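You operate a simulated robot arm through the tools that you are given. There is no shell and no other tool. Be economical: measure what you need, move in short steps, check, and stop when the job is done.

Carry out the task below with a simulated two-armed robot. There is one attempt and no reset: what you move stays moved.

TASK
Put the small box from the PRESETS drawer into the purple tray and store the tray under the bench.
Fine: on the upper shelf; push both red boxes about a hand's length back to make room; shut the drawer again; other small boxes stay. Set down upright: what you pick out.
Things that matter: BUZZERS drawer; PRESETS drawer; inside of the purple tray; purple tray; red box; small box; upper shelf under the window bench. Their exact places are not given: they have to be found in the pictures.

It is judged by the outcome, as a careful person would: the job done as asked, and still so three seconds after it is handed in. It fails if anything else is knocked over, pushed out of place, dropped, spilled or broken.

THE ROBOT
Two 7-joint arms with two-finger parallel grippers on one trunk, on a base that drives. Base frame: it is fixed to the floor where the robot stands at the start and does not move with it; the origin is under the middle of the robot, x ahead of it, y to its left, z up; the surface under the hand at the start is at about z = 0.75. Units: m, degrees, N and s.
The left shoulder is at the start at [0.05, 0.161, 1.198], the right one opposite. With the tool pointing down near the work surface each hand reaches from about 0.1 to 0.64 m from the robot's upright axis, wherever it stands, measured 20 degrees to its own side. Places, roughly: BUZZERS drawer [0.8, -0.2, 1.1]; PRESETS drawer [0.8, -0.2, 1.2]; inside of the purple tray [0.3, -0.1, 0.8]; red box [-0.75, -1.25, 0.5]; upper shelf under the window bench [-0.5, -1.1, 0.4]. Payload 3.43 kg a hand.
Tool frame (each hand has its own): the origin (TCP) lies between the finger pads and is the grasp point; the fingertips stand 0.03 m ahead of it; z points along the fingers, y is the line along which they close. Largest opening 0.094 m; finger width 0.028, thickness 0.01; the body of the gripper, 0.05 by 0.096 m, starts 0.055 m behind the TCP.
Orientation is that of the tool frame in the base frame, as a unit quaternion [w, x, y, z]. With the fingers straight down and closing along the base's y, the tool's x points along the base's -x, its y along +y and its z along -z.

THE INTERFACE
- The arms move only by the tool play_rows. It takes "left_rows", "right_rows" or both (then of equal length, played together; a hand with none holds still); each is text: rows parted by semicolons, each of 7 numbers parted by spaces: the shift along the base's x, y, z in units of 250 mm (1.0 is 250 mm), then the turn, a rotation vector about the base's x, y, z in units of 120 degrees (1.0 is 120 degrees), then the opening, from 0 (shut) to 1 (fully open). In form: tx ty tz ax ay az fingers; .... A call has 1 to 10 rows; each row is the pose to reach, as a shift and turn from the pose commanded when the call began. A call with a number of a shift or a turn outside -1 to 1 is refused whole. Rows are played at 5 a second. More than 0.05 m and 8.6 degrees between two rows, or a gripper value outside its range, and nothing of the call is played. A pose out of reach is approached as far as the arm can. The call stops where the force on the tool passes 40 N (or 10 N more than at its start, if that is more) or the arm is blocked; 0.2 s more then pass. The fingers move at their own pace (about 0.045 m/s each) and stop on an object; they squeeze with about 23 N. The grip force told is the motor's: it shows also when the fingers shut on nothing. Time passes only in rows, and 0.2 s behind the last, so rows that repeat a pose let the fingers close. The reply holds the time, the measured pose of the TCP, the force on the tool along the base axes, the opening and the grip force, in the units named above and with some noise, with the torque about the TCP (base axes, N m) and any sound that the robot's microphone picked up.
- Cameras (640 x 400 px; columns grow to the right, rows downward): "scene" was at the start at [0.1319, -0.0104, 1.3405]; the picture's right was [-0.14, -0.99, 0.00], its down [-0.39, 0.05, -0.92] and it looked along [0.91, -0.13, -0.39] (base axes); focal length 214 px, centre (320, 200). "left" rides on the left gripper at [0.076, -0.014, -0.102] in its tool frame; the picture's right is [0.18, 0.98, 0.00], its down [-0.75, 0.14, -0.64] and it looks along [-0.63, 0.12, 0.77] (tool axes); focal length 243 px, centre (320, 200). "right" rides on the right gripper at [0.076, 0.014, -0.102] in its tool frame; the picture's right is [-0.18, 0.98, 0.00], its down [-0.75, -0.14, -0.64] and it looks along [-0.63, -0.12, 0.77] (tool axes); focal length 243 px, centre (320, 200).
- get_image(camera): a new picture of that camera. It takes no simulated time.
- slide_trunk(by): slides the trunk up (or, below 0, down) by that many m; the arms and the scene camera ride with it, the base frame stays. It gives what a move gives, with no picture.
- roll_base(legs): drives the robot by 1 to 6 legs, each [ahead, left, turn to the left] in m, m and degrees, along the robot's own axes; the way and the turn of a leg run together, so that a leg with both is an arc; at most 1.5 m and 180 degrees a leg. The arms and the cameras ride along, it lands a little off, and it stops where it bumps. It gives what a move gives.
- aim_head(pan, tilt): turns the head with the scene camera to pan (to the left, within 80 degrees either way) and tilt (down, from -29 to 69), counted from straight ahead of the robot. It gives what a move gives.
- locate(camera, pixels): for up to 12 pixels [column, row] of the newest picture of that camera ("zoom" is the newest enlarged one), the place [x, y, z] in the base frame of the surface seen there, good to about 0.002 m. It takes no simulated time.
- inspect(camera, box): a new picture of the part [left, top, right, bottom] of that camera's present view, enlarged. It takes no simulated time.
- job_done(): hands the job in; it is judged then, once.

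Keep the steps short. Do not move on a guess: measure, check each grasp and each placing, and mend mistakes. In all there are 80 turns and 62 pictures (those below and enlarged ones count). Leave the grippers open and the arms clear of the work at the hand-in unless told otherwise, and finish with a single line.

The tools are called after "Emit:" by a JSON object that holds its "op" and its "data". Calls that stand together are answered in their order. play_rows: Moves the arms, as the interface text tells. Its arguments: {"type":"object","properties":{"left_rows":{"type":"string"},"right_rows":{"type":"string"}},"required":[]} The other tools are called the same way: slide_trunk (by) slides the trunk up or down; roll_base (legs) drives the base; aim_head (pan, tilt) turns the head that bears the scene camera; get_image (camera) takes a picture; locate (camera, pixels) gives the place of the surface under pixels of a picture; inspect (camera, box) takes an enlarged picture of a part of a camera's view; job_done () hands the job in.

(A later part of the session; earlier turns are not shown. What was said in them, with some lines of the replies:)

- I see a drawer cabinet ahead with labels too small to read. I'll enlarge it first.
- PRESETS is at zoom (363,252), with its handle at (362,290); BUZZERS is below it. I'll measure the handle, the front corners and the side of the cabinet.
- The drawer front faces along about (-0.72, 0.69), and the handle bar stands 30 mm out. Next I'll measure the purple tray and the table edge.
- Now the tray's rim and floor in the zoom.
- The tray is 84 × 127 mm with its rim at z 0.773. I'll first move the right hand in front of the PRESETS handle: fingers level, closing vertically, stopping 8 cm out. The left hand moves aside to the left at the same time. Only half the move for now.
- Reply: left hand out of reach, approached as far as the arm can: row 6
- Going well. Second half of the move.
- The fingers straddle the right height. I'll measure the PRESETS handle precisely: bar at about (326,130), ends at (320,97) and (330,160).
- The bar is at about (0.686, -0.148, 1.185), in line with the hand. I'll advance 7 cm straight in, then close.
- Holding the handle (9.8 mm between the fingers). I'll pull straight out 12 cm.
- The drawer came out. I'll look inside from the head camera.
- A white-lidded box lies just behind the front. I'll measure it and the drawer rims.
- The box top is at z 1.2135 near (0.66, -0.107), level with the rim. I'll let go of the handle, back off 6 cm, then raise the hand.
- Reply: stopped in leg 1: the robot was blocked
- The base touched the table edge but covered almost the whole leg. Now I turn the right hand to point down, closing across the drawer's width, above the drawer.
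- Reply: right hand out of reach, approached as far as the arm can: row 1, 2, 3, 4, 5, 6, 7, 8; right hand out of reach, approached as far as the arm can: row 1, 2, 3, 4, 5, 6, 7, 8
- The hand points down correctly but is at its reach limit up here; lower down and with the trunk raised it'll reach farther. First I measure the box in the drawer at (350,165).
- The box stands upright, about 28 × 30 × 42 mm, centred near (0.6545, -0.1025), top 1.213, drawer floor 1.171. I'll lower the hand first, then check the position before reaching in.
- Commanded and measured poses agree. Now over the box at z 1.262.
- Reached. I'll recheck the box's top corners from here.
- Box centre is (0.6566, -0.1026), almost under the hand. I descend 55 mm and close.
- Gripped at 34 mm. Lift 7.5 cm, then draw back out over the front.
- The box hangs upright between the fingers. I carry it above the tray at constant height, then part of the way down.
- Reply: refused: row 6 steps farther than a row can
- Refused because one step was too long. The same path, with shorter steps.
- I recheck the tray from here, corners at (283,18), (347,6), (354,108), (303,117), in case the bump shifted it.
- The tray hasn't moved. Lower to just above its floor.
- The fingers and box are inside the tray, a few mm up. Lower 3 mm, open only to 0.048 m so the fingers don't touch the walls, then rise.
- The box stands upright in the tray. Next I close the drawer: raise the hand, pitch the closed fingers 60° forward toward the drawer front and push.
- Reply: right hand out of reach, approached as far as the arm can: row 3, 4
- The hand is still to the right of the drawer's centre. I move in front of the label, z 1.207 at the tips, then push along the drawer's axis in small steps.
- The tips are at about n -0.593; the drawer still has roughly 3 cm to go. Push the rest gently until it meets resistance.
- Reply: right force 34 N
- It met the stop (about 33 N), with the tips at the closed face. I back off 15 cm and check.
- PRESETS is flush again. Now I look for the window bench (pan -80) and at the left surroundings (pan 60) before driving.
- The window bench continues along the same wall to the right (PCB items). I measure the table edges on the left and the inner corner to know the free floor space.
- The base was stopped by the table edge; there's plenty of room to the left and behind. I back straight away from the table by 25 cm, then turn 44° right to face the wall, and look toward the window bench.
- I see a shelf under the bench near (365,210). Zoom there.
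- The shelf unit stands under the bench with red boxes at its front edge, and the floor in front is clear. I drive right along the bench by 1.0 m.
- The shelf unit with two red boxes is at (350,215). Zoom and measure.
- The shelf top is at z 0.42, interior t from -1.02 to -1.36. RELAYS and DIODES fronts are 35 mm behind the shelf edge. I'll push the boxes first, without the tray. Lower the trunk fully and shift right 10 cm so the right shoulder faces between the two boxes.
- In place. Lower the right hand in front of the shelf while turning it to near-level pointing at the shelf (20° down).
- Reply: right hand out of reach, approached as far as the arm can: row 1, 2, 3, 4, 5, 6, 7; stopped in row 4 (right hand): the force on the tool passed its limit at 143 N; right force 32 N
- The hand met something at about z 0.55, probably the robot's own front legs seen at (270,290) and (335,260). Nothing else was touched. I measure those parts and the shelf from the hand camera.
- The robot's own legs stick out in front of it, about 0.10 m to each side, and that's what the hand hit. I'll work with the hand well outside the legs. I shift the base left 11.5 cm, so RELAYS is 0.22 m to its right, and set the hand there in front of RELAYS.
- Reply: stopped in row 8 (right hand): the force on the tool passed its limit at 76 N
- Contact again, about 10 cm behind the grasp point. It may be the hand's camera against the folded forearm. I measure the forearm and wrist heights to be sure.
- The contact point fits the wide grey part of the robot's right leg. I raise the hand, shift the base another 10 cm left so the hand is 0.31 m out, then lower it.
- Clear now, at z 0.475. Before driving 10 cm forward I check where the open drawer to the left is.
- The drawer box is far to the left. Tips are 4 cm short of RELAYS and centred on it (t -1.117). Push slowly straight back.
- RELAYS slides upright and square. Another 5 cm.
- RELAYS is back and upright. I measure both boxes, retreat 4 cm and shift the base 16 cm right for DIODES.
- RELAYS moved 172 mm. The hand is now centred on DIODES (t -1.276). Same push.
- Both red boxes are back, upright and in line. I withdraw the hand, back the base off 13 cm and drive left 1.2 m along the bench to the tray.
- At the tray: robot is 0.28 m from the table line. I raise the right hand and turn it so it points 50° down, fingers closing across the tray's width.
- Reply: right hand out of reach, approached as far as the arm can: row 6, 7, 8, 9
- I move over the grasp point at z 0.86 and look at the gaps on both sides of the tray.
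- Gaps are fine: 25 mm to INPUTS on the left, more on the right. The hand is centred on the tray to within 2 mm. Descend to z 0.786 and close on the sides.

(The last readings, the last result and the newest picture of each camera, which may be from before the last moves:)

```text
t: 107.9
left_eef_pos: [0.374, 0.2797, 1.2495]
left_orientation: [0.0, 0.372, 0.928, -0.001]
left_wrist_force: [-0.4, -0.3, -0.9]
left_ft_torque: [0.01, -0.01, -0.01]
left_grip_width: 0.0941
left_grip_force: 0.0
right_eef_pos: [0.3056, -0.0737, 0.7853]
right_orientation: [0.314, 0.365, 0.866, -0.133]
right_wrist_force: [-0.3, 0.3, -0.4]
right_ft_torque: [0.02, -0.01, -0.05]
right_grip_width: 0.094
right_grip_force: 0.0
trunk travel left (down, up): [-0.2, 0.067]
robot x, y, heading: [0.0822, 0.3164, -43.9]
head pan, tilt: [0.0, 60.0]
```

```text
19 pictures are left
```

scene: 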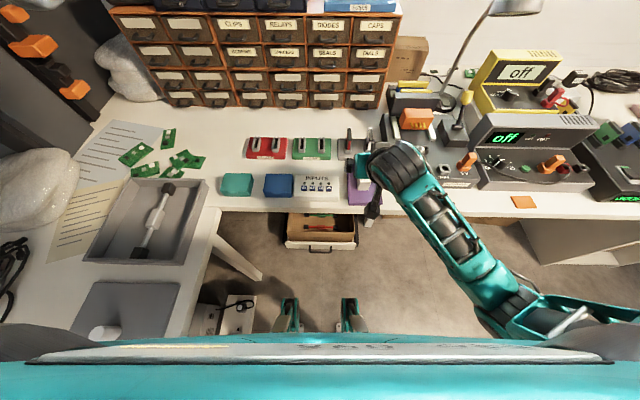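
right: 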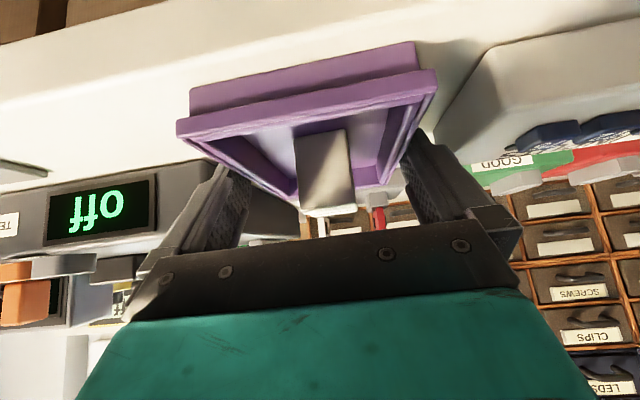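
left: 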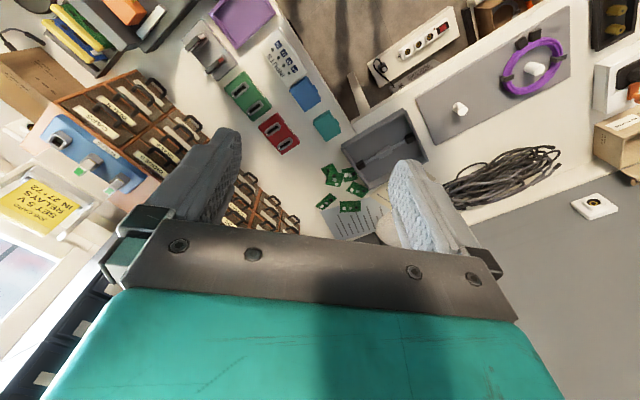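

The fingers straddle the tray on both sides. Close.

Emit:
{"op": "play_rows", "data": {"right_rows": "0 0 0 0 0 0 0.85; 0 0 0 0 0 0 0.7; 0 0 0 0 0 0 0.6; 0 0 0 0 0 0 0.6"}}

Emit:
{"op": "play_rows", "data": {"right_rows": "0 0 0 0 0 0 0.5; 0 0 0.03 0 0 0 0.5; 0 0 0.08 0 0 0 0.5; 0 0 0.16 0 0 0 0.5; 0 0 0.16 0 0 0 0.5"}}

Emit:
{"op": "get_image", "data": {"camera": "right"}}

```text
t: 108.9
left_eef_pos: [0.3744, 0.2799, 1.2496]
left_orientation: [0.0, 0.373, 0.928, 0.0]
left_wrist_force: [0.3, 0.2, -0.2]
left_ft_torque: [-0.02, 0.0, 0.01]
left_grip_width: 0.0941
left_grip_force: 0.1
right_eef_pos: [0.3055, -0.0739, 0.7848]
right_orientation: [0.314, 0.364, 0.867, -0.132]
right_wrist_force: [0.6, -0.7, 0.2]
right_ft_torque: [-0.05, -0.02, -0.03]
right_grip_width: 0.0841
right_grip_force: 22.7
trunk travel left (down, up): [-0.2, 0.067]
robot x, y, heading: [0.0814, 0.3178, -43.8]
head pan, tilt: [0.0, 60.0]
```

```text
t: 110.1
left_eef_pos: [0.3741, 0.2812, 1.2503]
left_orientation: [0.0, 0.372, 0.928, 0.0]
left_wrist_force: [0.3, -0.8, -0.6]
left_ft_torque: [0.0, -0.01, 0.02]
left_grip_width: 0.0941
left_grip_force: 0.1
right_eef_pos: [0.3056, -0.0741, 0.8252]
right_orientation: [0.314, 0.364, 0.867, -0.133]
right_wrist_force: [-0.3, 0.0, -1.0]
right_ft_torque: [-0.03, 0.0, -0.03]
right_grip_width: 0.0841
right_grip_force: 23.3
trunk travel left (down, up): [-0.2, 0.067]
robot x, y, heading: [0.0805, 0.3148, -43.9]
head pan, tilt: [0.0, 60.0]
```

```text
18 pictures are left
```

right: 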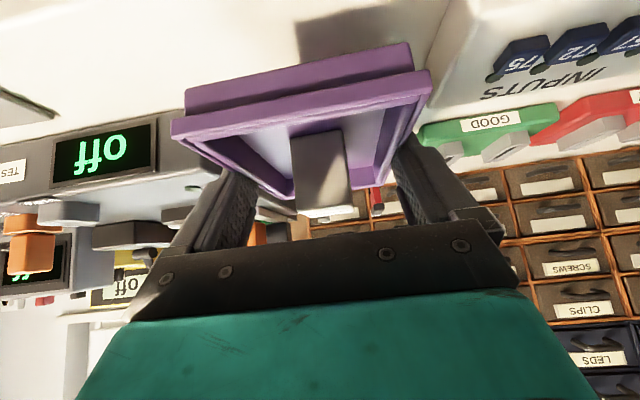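

The tray is lifted, level, with the box upright. I lift a little more, back off 22 cm, and drive 1.31 m right to the shelf, then lower the trunk.

Emit:
{"op": "play_rows", "data": {"right_rows": "0 0 0.06 0 0 0 0.5; 0 0 0.12 0 0 0 0.5; 0 0 0.16 0 0 0 0.5"}}

Emit:
{"op": "roll_base", "data": {"legs": [[-0.22, 0, 0], [0, -0.65, 0], [0, -0.66, 0]]}}

Emit:
{"op": "get_image", "data": {"camera": "right"}}

Emit:
{"op": "get_image", "data": {"camera": "scene"}}

```text
t: 110.9
left_eef_pos: [0.374, 0.2797, 1.249]
left_orientation: [0.0, 0.372, 0.928, 0.001]
left_wrist_force: [1.0, 0.2, 0.5]
left_ft_torque: [0.02, -0.01, 0.03]
left_grip_width: 0.0939
left_grip_force: 0.1
right_eef_pos: [0.3055, -0.0731, 0.8644]
right_orientation: [0.314, 0.364, 0.867, -0.132]
right_wrist_force: [-0.1, -0.5, -1.0]
right_ft_torque: [0.01, 0.0, 0.01]
right_grip_width: 0.0842
right_grip_force: 23.1
trunk travel left (down, up): [-0.2, 0.067]
robot x, y, heading: [0.0773, 0.311, -43.9]
head pan, tilt: [0.0, 60.0]
```

```text
t: 124.1
left_eef_pos: [-0.6915, -0.5012, 1.2492]
left_orientation: [0.0, 0.377, 0.926, 0.0]
left_wrist_force: [0.8, 0.3, 0.1]
left_ft_torque: [-0.03, -0.01, 0.01]
left_grip_width: 0.0939
left_grip_force: 0.0
right_eef_pos: [-0.7645, -0.853, 0.8651]
right_orientation: [0.314, 0.37, 0.864, -0.135]
right_wrist_force: [-0.7, 0.0, -1.1]
right_ft_torque: [0.01, 0.0, -0.02]
right_grip_width: 0.084
right_grip_force: 23.2
trunk travel left (down, up): [-0.2, 0.067]
robot x, y, heading: [-0.9874, -0.4643, -44.3]
head pan, tilt: [0.0, 60.0]
```

```text
17 pictures are left
```

right: 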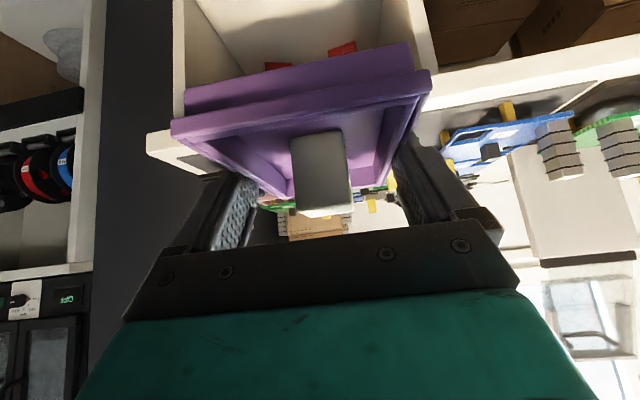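

```text
16 pictures are left
```

scene: 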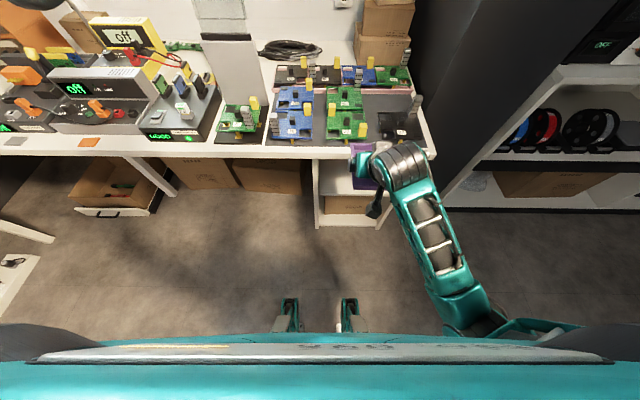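

In front of the shelf at t -1.145, tray level, clear of the bench edge by 6 cm. Lower the trunk 20 cm, then the hand 18 cm, still outside the shelf.

Emit:
{"op": "slide_trunk", "data": {"by": -0.2}}

Emit:
{"op": "play_rows", "data": {"right_rows": "0 0 -0.1 0 0 0 0.5; 0 0 -0.2 0 0 0 0.5; 0 0 -0.3 0 0 0 0.5; 0 0 -0.4 0 0 0 0.5; 0 0 -0.5 0 0 0 0.5; 0 0 -0.6 0 0 0 0.5; 0 0 -0.68 0 0 0 0.5; 0 0 -0.72 0 0 0 0.5; 0 0 -0.72 0 0 0 0.5"}}

Emit:
{"op": "get_image", "data": {"camera": "right"}}

Emit:
{"op": "get_image", "data": {"camera": "scene"}}

```text
t: 126.3
left_eef_pos: [-0.6916, -0.501, 1.051]
left_orientation: [0.0, 0.377, 0.926, 0.0]
left_wrist_force: [-0.5, 0.5, 0.3]
left_ft_torque: [-0.02, -0.02, 0.02]
left_grip_width: 0.094
left_grip_force: 0.0
right_eef_pos: [-0.7632, -0.8528, 0.6651]
right_orientation: [0.314, 0.369, 0.865, -0.134]
right_wrist_force: [-1.0, -0.1, -0.1]
right_ft_torque: [-0.01, -0.01, -0.02]
right_grip_width: 0.0838
right_grip_force: 22.9
trunk travel left (down, up): [0.0, 0.267]
robot x, y, heading: [-0.9869, -0.4649, -44.2]
head pan, tilt: [0.0, 60.0]
```

```text
t: 128.3
left_eef_pos: [-0.6917, -0.4997, 1.0502]
left_orientation: [0.001, 0.377, 0.926, 0.0]
left_wrist_force: [-0.6, 0.8, 1.0]
left_ft_torque: [-0.02, 0.01, -0.01]
left_grip_width: 0.0939
left_grip_force: 0.2
right_eef_pos: [-0.7688, -0.8621, 0.4834]
right_orientation: [0.313, 0.367, 0.864, -0.143]
right_wrist_force: [0.1, -1.2, -1.3]
right_ft_torque: [0.02, 0.02, -0.02]
right_grip_width: 0.0839
right_grip_force: 22.7
trunk travel left (down, up): [0.0, 0.267]
robot x, y, heading: [-0.9853, -0.4628, -44.4]
head pan, tilt: [0.0, 60.0]
```

```text
15 pictures are left
```

right: 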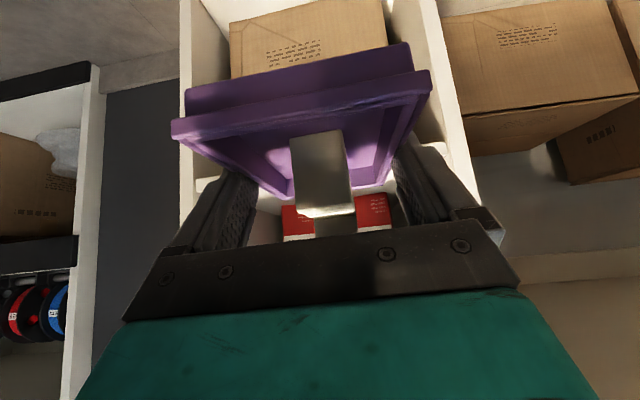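

```text
14 pictures are left
```

scene: 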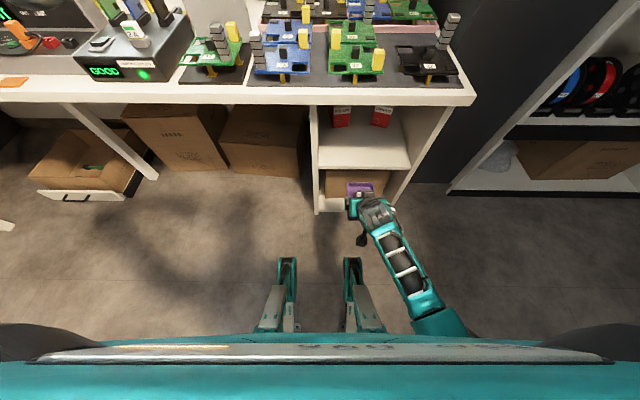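

The tray is 3 cm above shelf level, the shelf opening is clear, and the red boxes are well back. Drive forward 20 cm so the tray enters over the shelf.

Emit:
{"op": "roll_base", "data": {"legs": [[0.1, 0, 0], [0.1, 0, 0]]}}

Emit:
{"op": "inspect", "data": {"camera": "scene", "box": [280, 60, 480, 240]}}

Emit:
{"op": "get_image", "data": {"camera": "right"}}

```text
t: 130.2
left_eef_pos: [-0.5504, -0.6396, 1.0495]
left_orientation: [0.0, 0.376, 0.927, 0.0]
left_wrist_force: [0.8, 0.5, -0.5]
left_ft_torque: [-0.01, -0.01, 0.02]
left_grip_width: 0.0939
left_grip_force: 0.0
right_eef_pos: [-0.6296, -0.9985, 0.4831]
right_orientation: [0.313, 0.368, 0.864, -0.143]
right_wrist_force: [-1.6, 0.3, -0.8]
right_ft_torque: [0.02, 0.01, 0.04]
right_grip_width: 0.084
right_grip_force: 22.9
trunk travel left (down, up): [0.0, 0.267]
robot x, y, heading: [-0.8449, -0.6058, -44.1]
head pan, tilt: [0.0, 60.0]
```

```text
2.22 times, centred on (380, 150) of scene
```

zoom: 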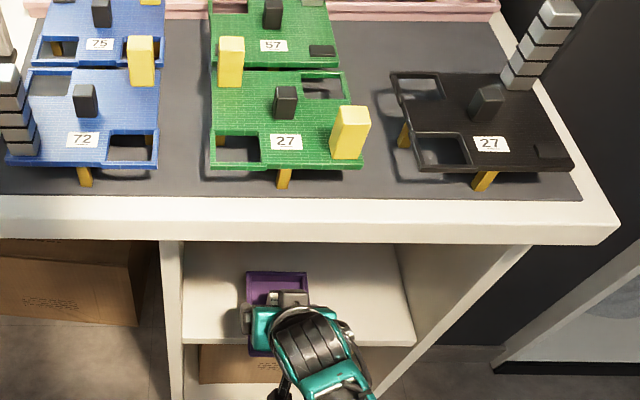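

```text
12 pictures are left
```

right: 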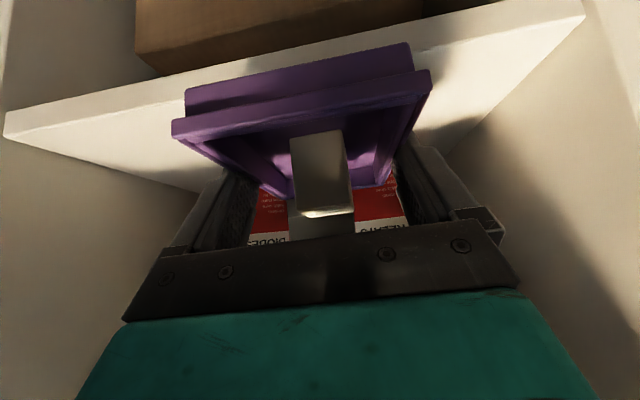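

The tray is over the shelf. Reach forward another 6.5 cm with the arm.

Emit:
{"op": "play_rows", "data": {"right_rows": "0.05 -0.048 0 0 0 0 0.5; 0.1 -0.096 0 0 0 0 0.5; 0.15 -0.144 0 0 0 0 0.5; 0.193 -0.186 0 0 0 0 0.5; 0.193 -0.186 0 0 0 0 0.5"}}

Emit:
{"op": "inspect", "data": {"camera": "scene", "box": [320, 150, 440, 230]}}

```text
t: 131.4
left_eef_pos: [-0.5497, -0.6399, 1.0496]
left_orientation: [0.0, 0.376, 0.927, 0.0]
left_wrist_force: [-0.6, 0.5, 0.0]
left_ft_torque: [-0.02, -0.03, 0.0]
left_grip_width: 0.0941
left_grip_force: 0.0
right_eef_pos: [-0.5862, -1.0516, 0.4819]
right_orientation: [0.308, 0.365, 0.866, -0.151]
right_wrist_force: [0.2, 0.3, -1.4]
right_ft_torque: [-0.01, -0.03, -0.01]
right_grip_width: 0.0843
right_grip_force: 22.9
trunk travel left (down, up): [0.0, 0.267]
robot x, y, heading: [-0.8449, -0.6041, -44.6]
head pan, tilt: [0.0, 60.0]
```

```text
5.00 times, centred on (380, 190) of scene
```

zoom: 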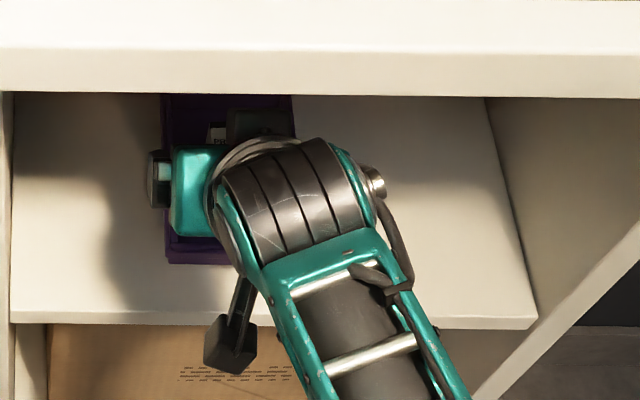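

The tray sits over the shelf with its near end about 2 cm inside the edge. Lower slowly to the shelf.

Emit:
{"op": "play_rows", "data": {"right_rows": "0 0 -0.03 0 0 0 0.5; 0 0 -0.06 0 0 0 0.5; 0 0 -0.08 0 0 0 0.5; 0 0 -0.09 0 0 0 0.5; 0 0 -0.1 0 0 0 0.5; 0 0 -0.106 0 0 0 0.5; 0 0 -0.106 0 0 0 0.5"}}

Emit:
{"op": "get_image", "data": {"camera": "right"}}

```text
t: 133.0
left_eef_pos: [-0.5523, -0.638, 1.0493]
left_orientation: [0.0, 0.376, 0.927, 0.0]
left_wrist_force: [-0.8, -0.5, -1.0]
left_ft_torque: [-0.03, -0.03, -0.02]
left_grip_width: 0.0939
left_grip_force: 0.2
right_eef_pos: [-0.5968, -1.0634, 0.4557]
right_orientation: [0.306, 0.362, 0.865, -0.163]
right_wrist_force: [4.1, 6.2, 17.2]
right_ft_torque: [0.39, -0.99, 0.22]
right_grip_width: 0.0842
right_grip_force: 22.6
trunk travel left (down, up): [0.0, 0.267]
robot x, y, heading: [-0.8472, -0.6057, -44.5]
head pan, tilt: [0.0, 60.0]
```

```text
10 pictures are left
```

right: 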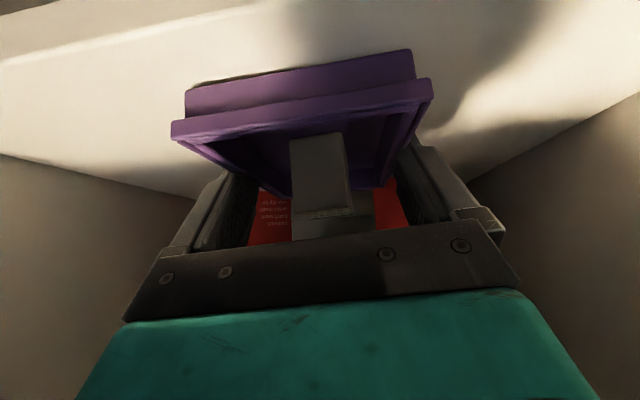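

The tray touches the shelf, but the arm has drifted sideways about 2 cm and the hand is rolled about 3.5°. The folded elbow is probably pressing on the robot's own base. I raise the trunk in small steps and lower the hand again to free the elbow before releasing.

Emit:
{"op": "slide_trunk", "data": {"by": 0.03}}

Emit:
{"op": "play_rows", "data": {"right_rows": "0 0 -0.03 0 0 0 0.5; 0 0 -0.06 0 0 0 0.5; 0 0 -0.08 0 0 0 0.5; 0 0 -0.08 0 0 0 0.5"}}

Emit:
{"op": "slide_trunk", "data": {"by": 0.03}}

```text
t: 133.7
left_eef_pos: [-0.5498, -0.6402, 1.0802]
left_orientation: [0.0, 0.376, 0.926, 0.001]
left_wrist_force: [-0.4, 0.2, -0.4]
left_ft_torque: [0.02, -0.01, 0.02]
left_grip_width: 0.0939
left_grip_force: 0.0
right_eef_pos: [-0.5972, -1.0641, 0.4838]
right_orientation: [0.304, 0.362, 0.866, -0.162]
right_wrist_force: [-0.3, 0.1, -1.6]
right_ft_torque: [0.0, -0.01, -0.02]
right_grip_width: 0.0843
right_grip_force: 22.6
trunk travel left (down, up): [-0.03, 0.237]
robot x, y, heading: [-0.843, -0.6047, -44.3]
head pan, tilt: [0.0, 60.0]
```

```text
t: 134.9
left_eef_pos: [-0.5514, -0.6398, 1.0795]
left_orientation: [-0.001, 0.376, 0.927, -0.001]
left_wrist_force: [1.0, 0.0, 0.3]
left_ft_torque: [0.06, 0.0, 0.0]
left_grip_width: 0.0942
left_grip_force: 0.0
right_eef_pos: [-0.608, -1.0688, 0.4604]
right_orientation: [0.298, 0.36, 0.868, -0.168]
right_wrist_force: [-0.2, -0.1, -1.4]
right_ft_torque: [-0.02, 0.0, -0.04]
right_grip_width: 0.0845
right_grip_force: 23.1
trunk travel left (down, up): [-0.03, 0.237]
robot x, y, heading: [-0.8445, -0.6012, -44.5]
head pan, tilt: [0.0, 60.0]
stopped in row 4 (right hand): the arm was blocked; the commanded pose is now the measured one
```

```text
t: 135.7
left_eef_pos: [-0.5513, -0.6386, 1.1098]
left_orientation: [0.0, 0.377, 0.926, -0.001]
left_wrist_force: [-0.3, -0.1, 0.4]
left_ft_torque: [0.01, 0.01, 0.01]
left_grip_width: 0.0939
left_grip_force: 0.0
right_eef_pos: [-0.6076, -1.0678, 0.4888]
right_orientation: [0.298, 0.361, 0.868, -0.169]
right_wrist_force: [1.0, -0.6, -0.9]
right_ft_torque: [-0.01, 0.01, -0.02]
right_grip_width: 0.0844
right_grip_force: 22.6
trunk travel left (down, up): [-0.06, 0.207]
robot x, y, heading: [-0.8471, -0.6064, -44.4]
head pan, tilt: [0.0, 60.0]
```

Lowering is blocked although the tool feels no force, so the forearm must be resting on the robot's right leg and sliding off it. I shift the hand right 5.5 cm and level it again. Then I move the base left 13 cm, so the arm comes down outside the leg.

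Emit:
{"op": "play_rows", "data": {"right_rows": "-0.05 -0.053 0.02 0.008 -0.009 0.0025 0.5; -0.1 -0.106 0.02 0.016 -0.018 0.005 0.5; -0.152 -0.159 0.02 0.0238 -0.0264 0.0074 0.5; -0.152 -0.159 0.02 0.0238 -0.0264 0.0074 0.5"}}

Emit:
{"op": "roll_base", "data": {"legs": [[0, 0.13, 0]]}}

Emit:
{"op": "get_image", "data": {"camera": "right"}}

```text
t: 136.7
left_eef_pos: [-0.5502, -0.6403, 1.1101]
left_orientation: [0.0, 0.376, 0.927, 0.0]
left_wrist_force: [-1.1, -0.4, 0.8]
left_ft_torque: [-0.01, 0.01, -0.01]
left_grip_width: 0.0942
left_grip_force: 0.0
right_eef_pos: [-0.6452, -1.1079, 0.4948]
right_orientation: [0.314, 0.366, 0.866, -0.134]
right_wrist_force: [0.7, -0.2, -1.1]
right_ft_torque: [0.03, 0.02, 0.0]
right_grip_width: 0.0844
right_grip_force: 23.1
trunk travel left (down, up): [-0.06, 0.207]
robot x, y, heading: [-0.8458, -0.6039, -44.2]
head pan, tilt: [0.0, 60.0]
```

```text
t: 138.5
left_eef_pos: [-0.4594, -0.5459, 1.1096]
left_orientation: [0.0, 0.376, 0.927, 0.0]
left_wrist_force: [-0.2, 0.3, -0.2]
left_ft_torque: [0.0, -0.01, -0.03]
left_grip_width: 0.0941
left_grip_force: 0.1
right_eef_pos: [-0.554, -1.0143, 0.4949]
right_orientation: [0.315, 0.366, 0.865, -0.134]
right_wrist_force: [0.9, -0.7, -0.8]
right_ft_torque: [0.02, 0.02, 0.0]
right_grip_width: 0.0843
right_grip_force: 23.0
trunk travel left (down, up): [-0.06, 0.207]
robot x, y, heading: [-0.7514, -0.5062, -44.3]
head pan, tilt: [0.0, 60.0]
```

```text
9 pictures are left
```

right: 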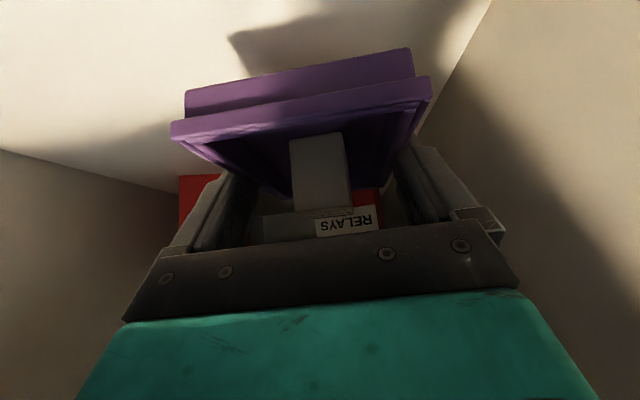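

Now the pose is exact and level. Shift right 3 cm away from the side wall, then lower toward the shelf.

Emit:
{"op": "play_rows", "data": {"right_rows": "-0.04 -0.042 0 0 0 0 0.5; -0.083 -0.0865 0 0 0 0 0.5; -0.083 -0.0865 -0.04 0 0 0 0.5; -0.083 -0.0865 -0.08 0 0 0 0.5; -0.083 -0.0865 -0.11 0 0 0 0.5; -0.083 -0.0865 -0.13 0 0 0 0.5; -0.083 -0.0865 -0.145 0 0 0 0.5; -0.083 -0.0865 -0.145 0 0 0 0.5"}}

```text
t: 140.3
left_eef_pos: [-0.46, -0.5462, 1.1096]
left_orientation: [0.0, 0.376, 0.926, 0.0]
left_wrist_force: [-0.2, -0.4, -0.5]
left_ft_torque: [-0.02, 0.0, 0.06]
left_grip_width: 0.0938
left_grip_force: 0.1
right_eef_pos: [-0.5747, -1.0361, 0.4595]
right_orientation: [0.313, 0.367, 0.866, -0.134]
right_wrist_force: [0.1, 0.0, -1.1]
right_ft_torque: [0.02, 0.03, -0.01]
right_grip_width: 0.0846
right_grip_force: 22.6
trunk travel left (down, up): [-0.06, 0.207]
robot x, y, heading: [-0.7526, -0.51, -44.3]
head pan, tilt: [0.0, 60.0]
```

Tracking is exact now. Last millimetres down to contact.

Emit:
{"op": "play_rows", "data": {"right_rows": "0 0 -0.006 0 0 0 0.5; 0 0 -0.012 0 0 0 0.5; 0 0 -0.017 0 0 0 0.5; 0 0 -0.021 0 0 0 0.5; 0 0 -0.021 0 0 0 0.5"}}

Emit:
{"op": "get_image", "data": {"camera": "right"}}

```text
t: 141.5
left_eef_pos: [-0.4601, -0.5465, 1.1096]
left_orientation: [-0.001, 0.376, 0.927, -0.001]
left_wrist_force: [0.5, 0.1, 0.6]
left_ft_torque: [0.0, -0.01, -0.01]
left_grip_width: 0.0938
left_grip_force: 0.1
right_eef_pos: [-0.5739, -1.0345, 0.4553]
right_orientation: [0.315, 0.365, 0.866, -0.135]
right_wrist_force: [-0.5, 0.6, 3.8]
right_ft_torque: [-0.41, -0.09, -0.03]
right_grip_width: 0.0841
right_grip_force: 22.9
trunk travel left (down, up): [-0.06, 0.207]
robot x, y, heading: [-0.7539, -0.5107, -44.2]
head pan, tilt: [0.0, 60.0]
```

```text
8 pictures are left
```

right: 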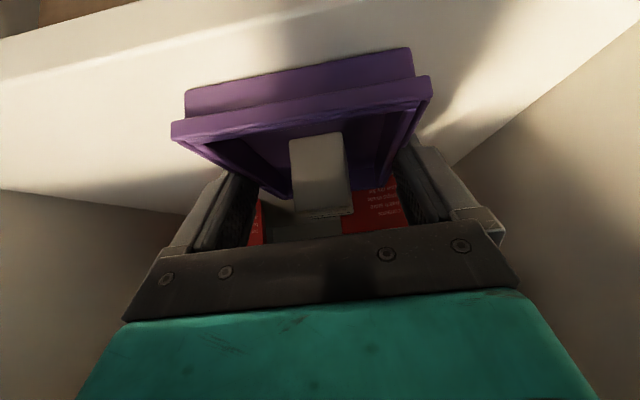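

Contact (about 4 N) at the height expected for the tray flat on the shelf, near end 18 mm inside the edge. Open, lift 3 cm, withdraw straight back.

Emit:
{"op": "play_rows", "data": {"right_rows": "0 0 0 0 0 0 0.8; 0 0 0 0 0 0 1; 0 0 0 0 0 0 1; 0 0 0.04 0 0 0 1; 0 0 0.08 0 0 0 1; 0 0 0.12 0 0 0 1; -0.07 0.07 0.12 0 0 0 1; -0.17 0.17 0.12 0 0 0 1; -0.29 0.29 0.12 0 0 0 1; -0.4 0.4 0.12 0 0 0 1"}}

Emit:
{"op": "get_image", "data": {"camera": "right"}}

```text
t: 143.7
left_eef_pos: [-0.4606, -0.5473, 1.1102]
left_orientation: [-0.001, 0.376, 0.927, 0.0]
left_wrist_force: [-0.3, -0.5, 0.5]
left_ft_torque: [-0.02, 0.01, 0.01]
left_grip_width: 0.094
left_grip_force: 0.2
right_eef_pos: [-0.6767, -0.936, 0.4867]
right_orientation: [0.314, 0.366, 0.866, -0.134]
right_wrist_force: [0.5, -0.7, 0.2]
right_ft_torque: [0.01, 0.01, -0.03]
right_grip_width: 0.0943
right_grip_force: 0.0
trunk travel left (down, up): [-0.06, 0.207]
robot x, y, heading: [-0.751, -0.5092, -44.2]
head pan, tilt: [0.0, 60.0]
```

```text
7 pictures are left
```

right: 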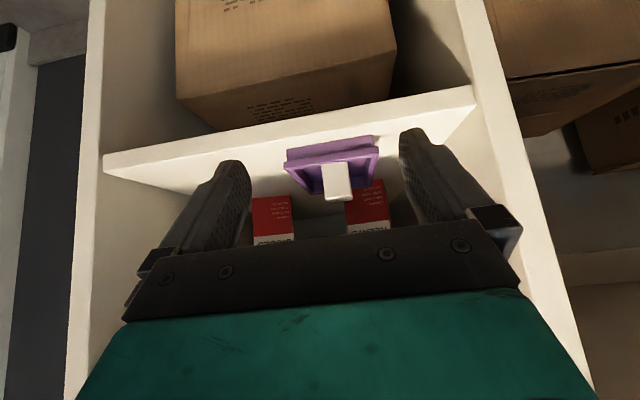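

The tray sits on the shelf with the box upright. I back the base off 25 cm and check from the head camera.

Emit:
{"op": "roll_base", "data": {"legs": [[-0.25, 0, 0]]}}

Emit:
{"op": "aim_head", "data": {"pan": -15, "tilt": 50}}

Emit:
{"op": "get_image", "data": {"camera": "scene"}}

Emit:
{"op": "inspect", "data": {"camera": "scene", "box": [300, 120, 460, 240]}}

```text
t: 145.5
left_eef_pos: [-0.6375, -0.3718, 1.1103]
left_orientation: [0.001, 0.376, 0.927, 0.001]
left_wrist_force: [-0.2, -0.4, 0.2]
left_ft_torque: [0.03, -0.04, -0.03]
left_grip_width: 0.0941
left_grip_force: 0.1
right_eef_pos: [-0.8532, -0.7608, 0.4851]
right_orientation: [0.315, 0.364, 0.866, -0.134]
right_wrist_force: [0.0, 0.0, -0.2]
right_ft_torque: [-0.03, 0.05, -0.04]
right_grip_width: 0.094
right_grip_force: 0.2
trunk travel left (down, up): [-0.06, 0.207]
robot x, y, heading: [-0.9325, -0.3349, -44.1]
head pan, tilt: [0.0, 60.0]
```

```text
t: 146.3
left_eef_pos: [-0.6382, -0.371, 1.1082]
left_orientation: [0.001, 0.376, 0.927, 0.001]
left_wrist_force: [0.4, -0.1, 0.0]
left_ft_torque: [0.01, 0.04, -0.01]
left_grip_width: 0.0938
left_grip_force: 0.0
right_eef_pos: [-0.8543, -0.7611, 0.486]
right_orientation: [0.315, 0.364, 0.866, -0.133]
right_wrist_force: [0.4, 0.6, -0.1]
right_ft_torque: [-0.03, 0.0, 0.04]
right_grip_width: 0.0942
right_grip_force: 0.2
trunk travel left (down, up): [-0.06, 0.207]
robot x, y, heading: [-0.935, -0.3369, -44.3]
head pan, tilt: [-15.0, 50.0]
```

```text
6 pictures are left
```

scene: 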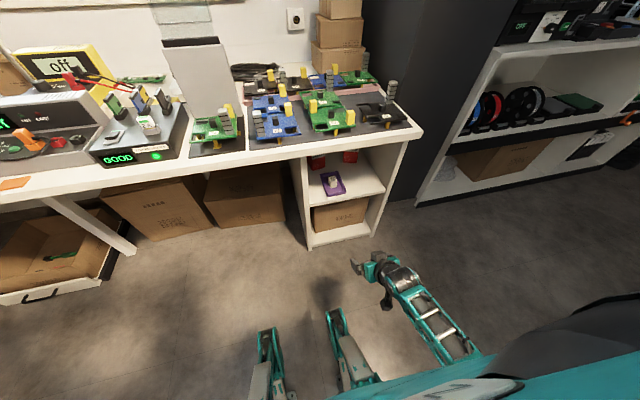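

```text
3.33 times, centred on (380, 180) of scene
```

zoom: 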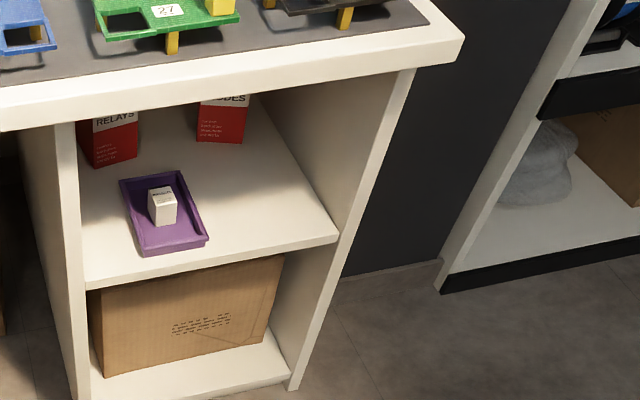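

The tray is flat on the upper shelf with the box upright in it. Both red boxes are upright behind it, the PRESETS drawer is shut, and the grippers are open and clear. Handing in.

Emit:
{"op": "job_done", "data": {}}

```text
The job is handed in.
```

The PRESETS box is upright in the purple tray on the upper shelf under the window bench, both red boxes are pushed back about 17 cm, and the PRESETS drawer is shut.
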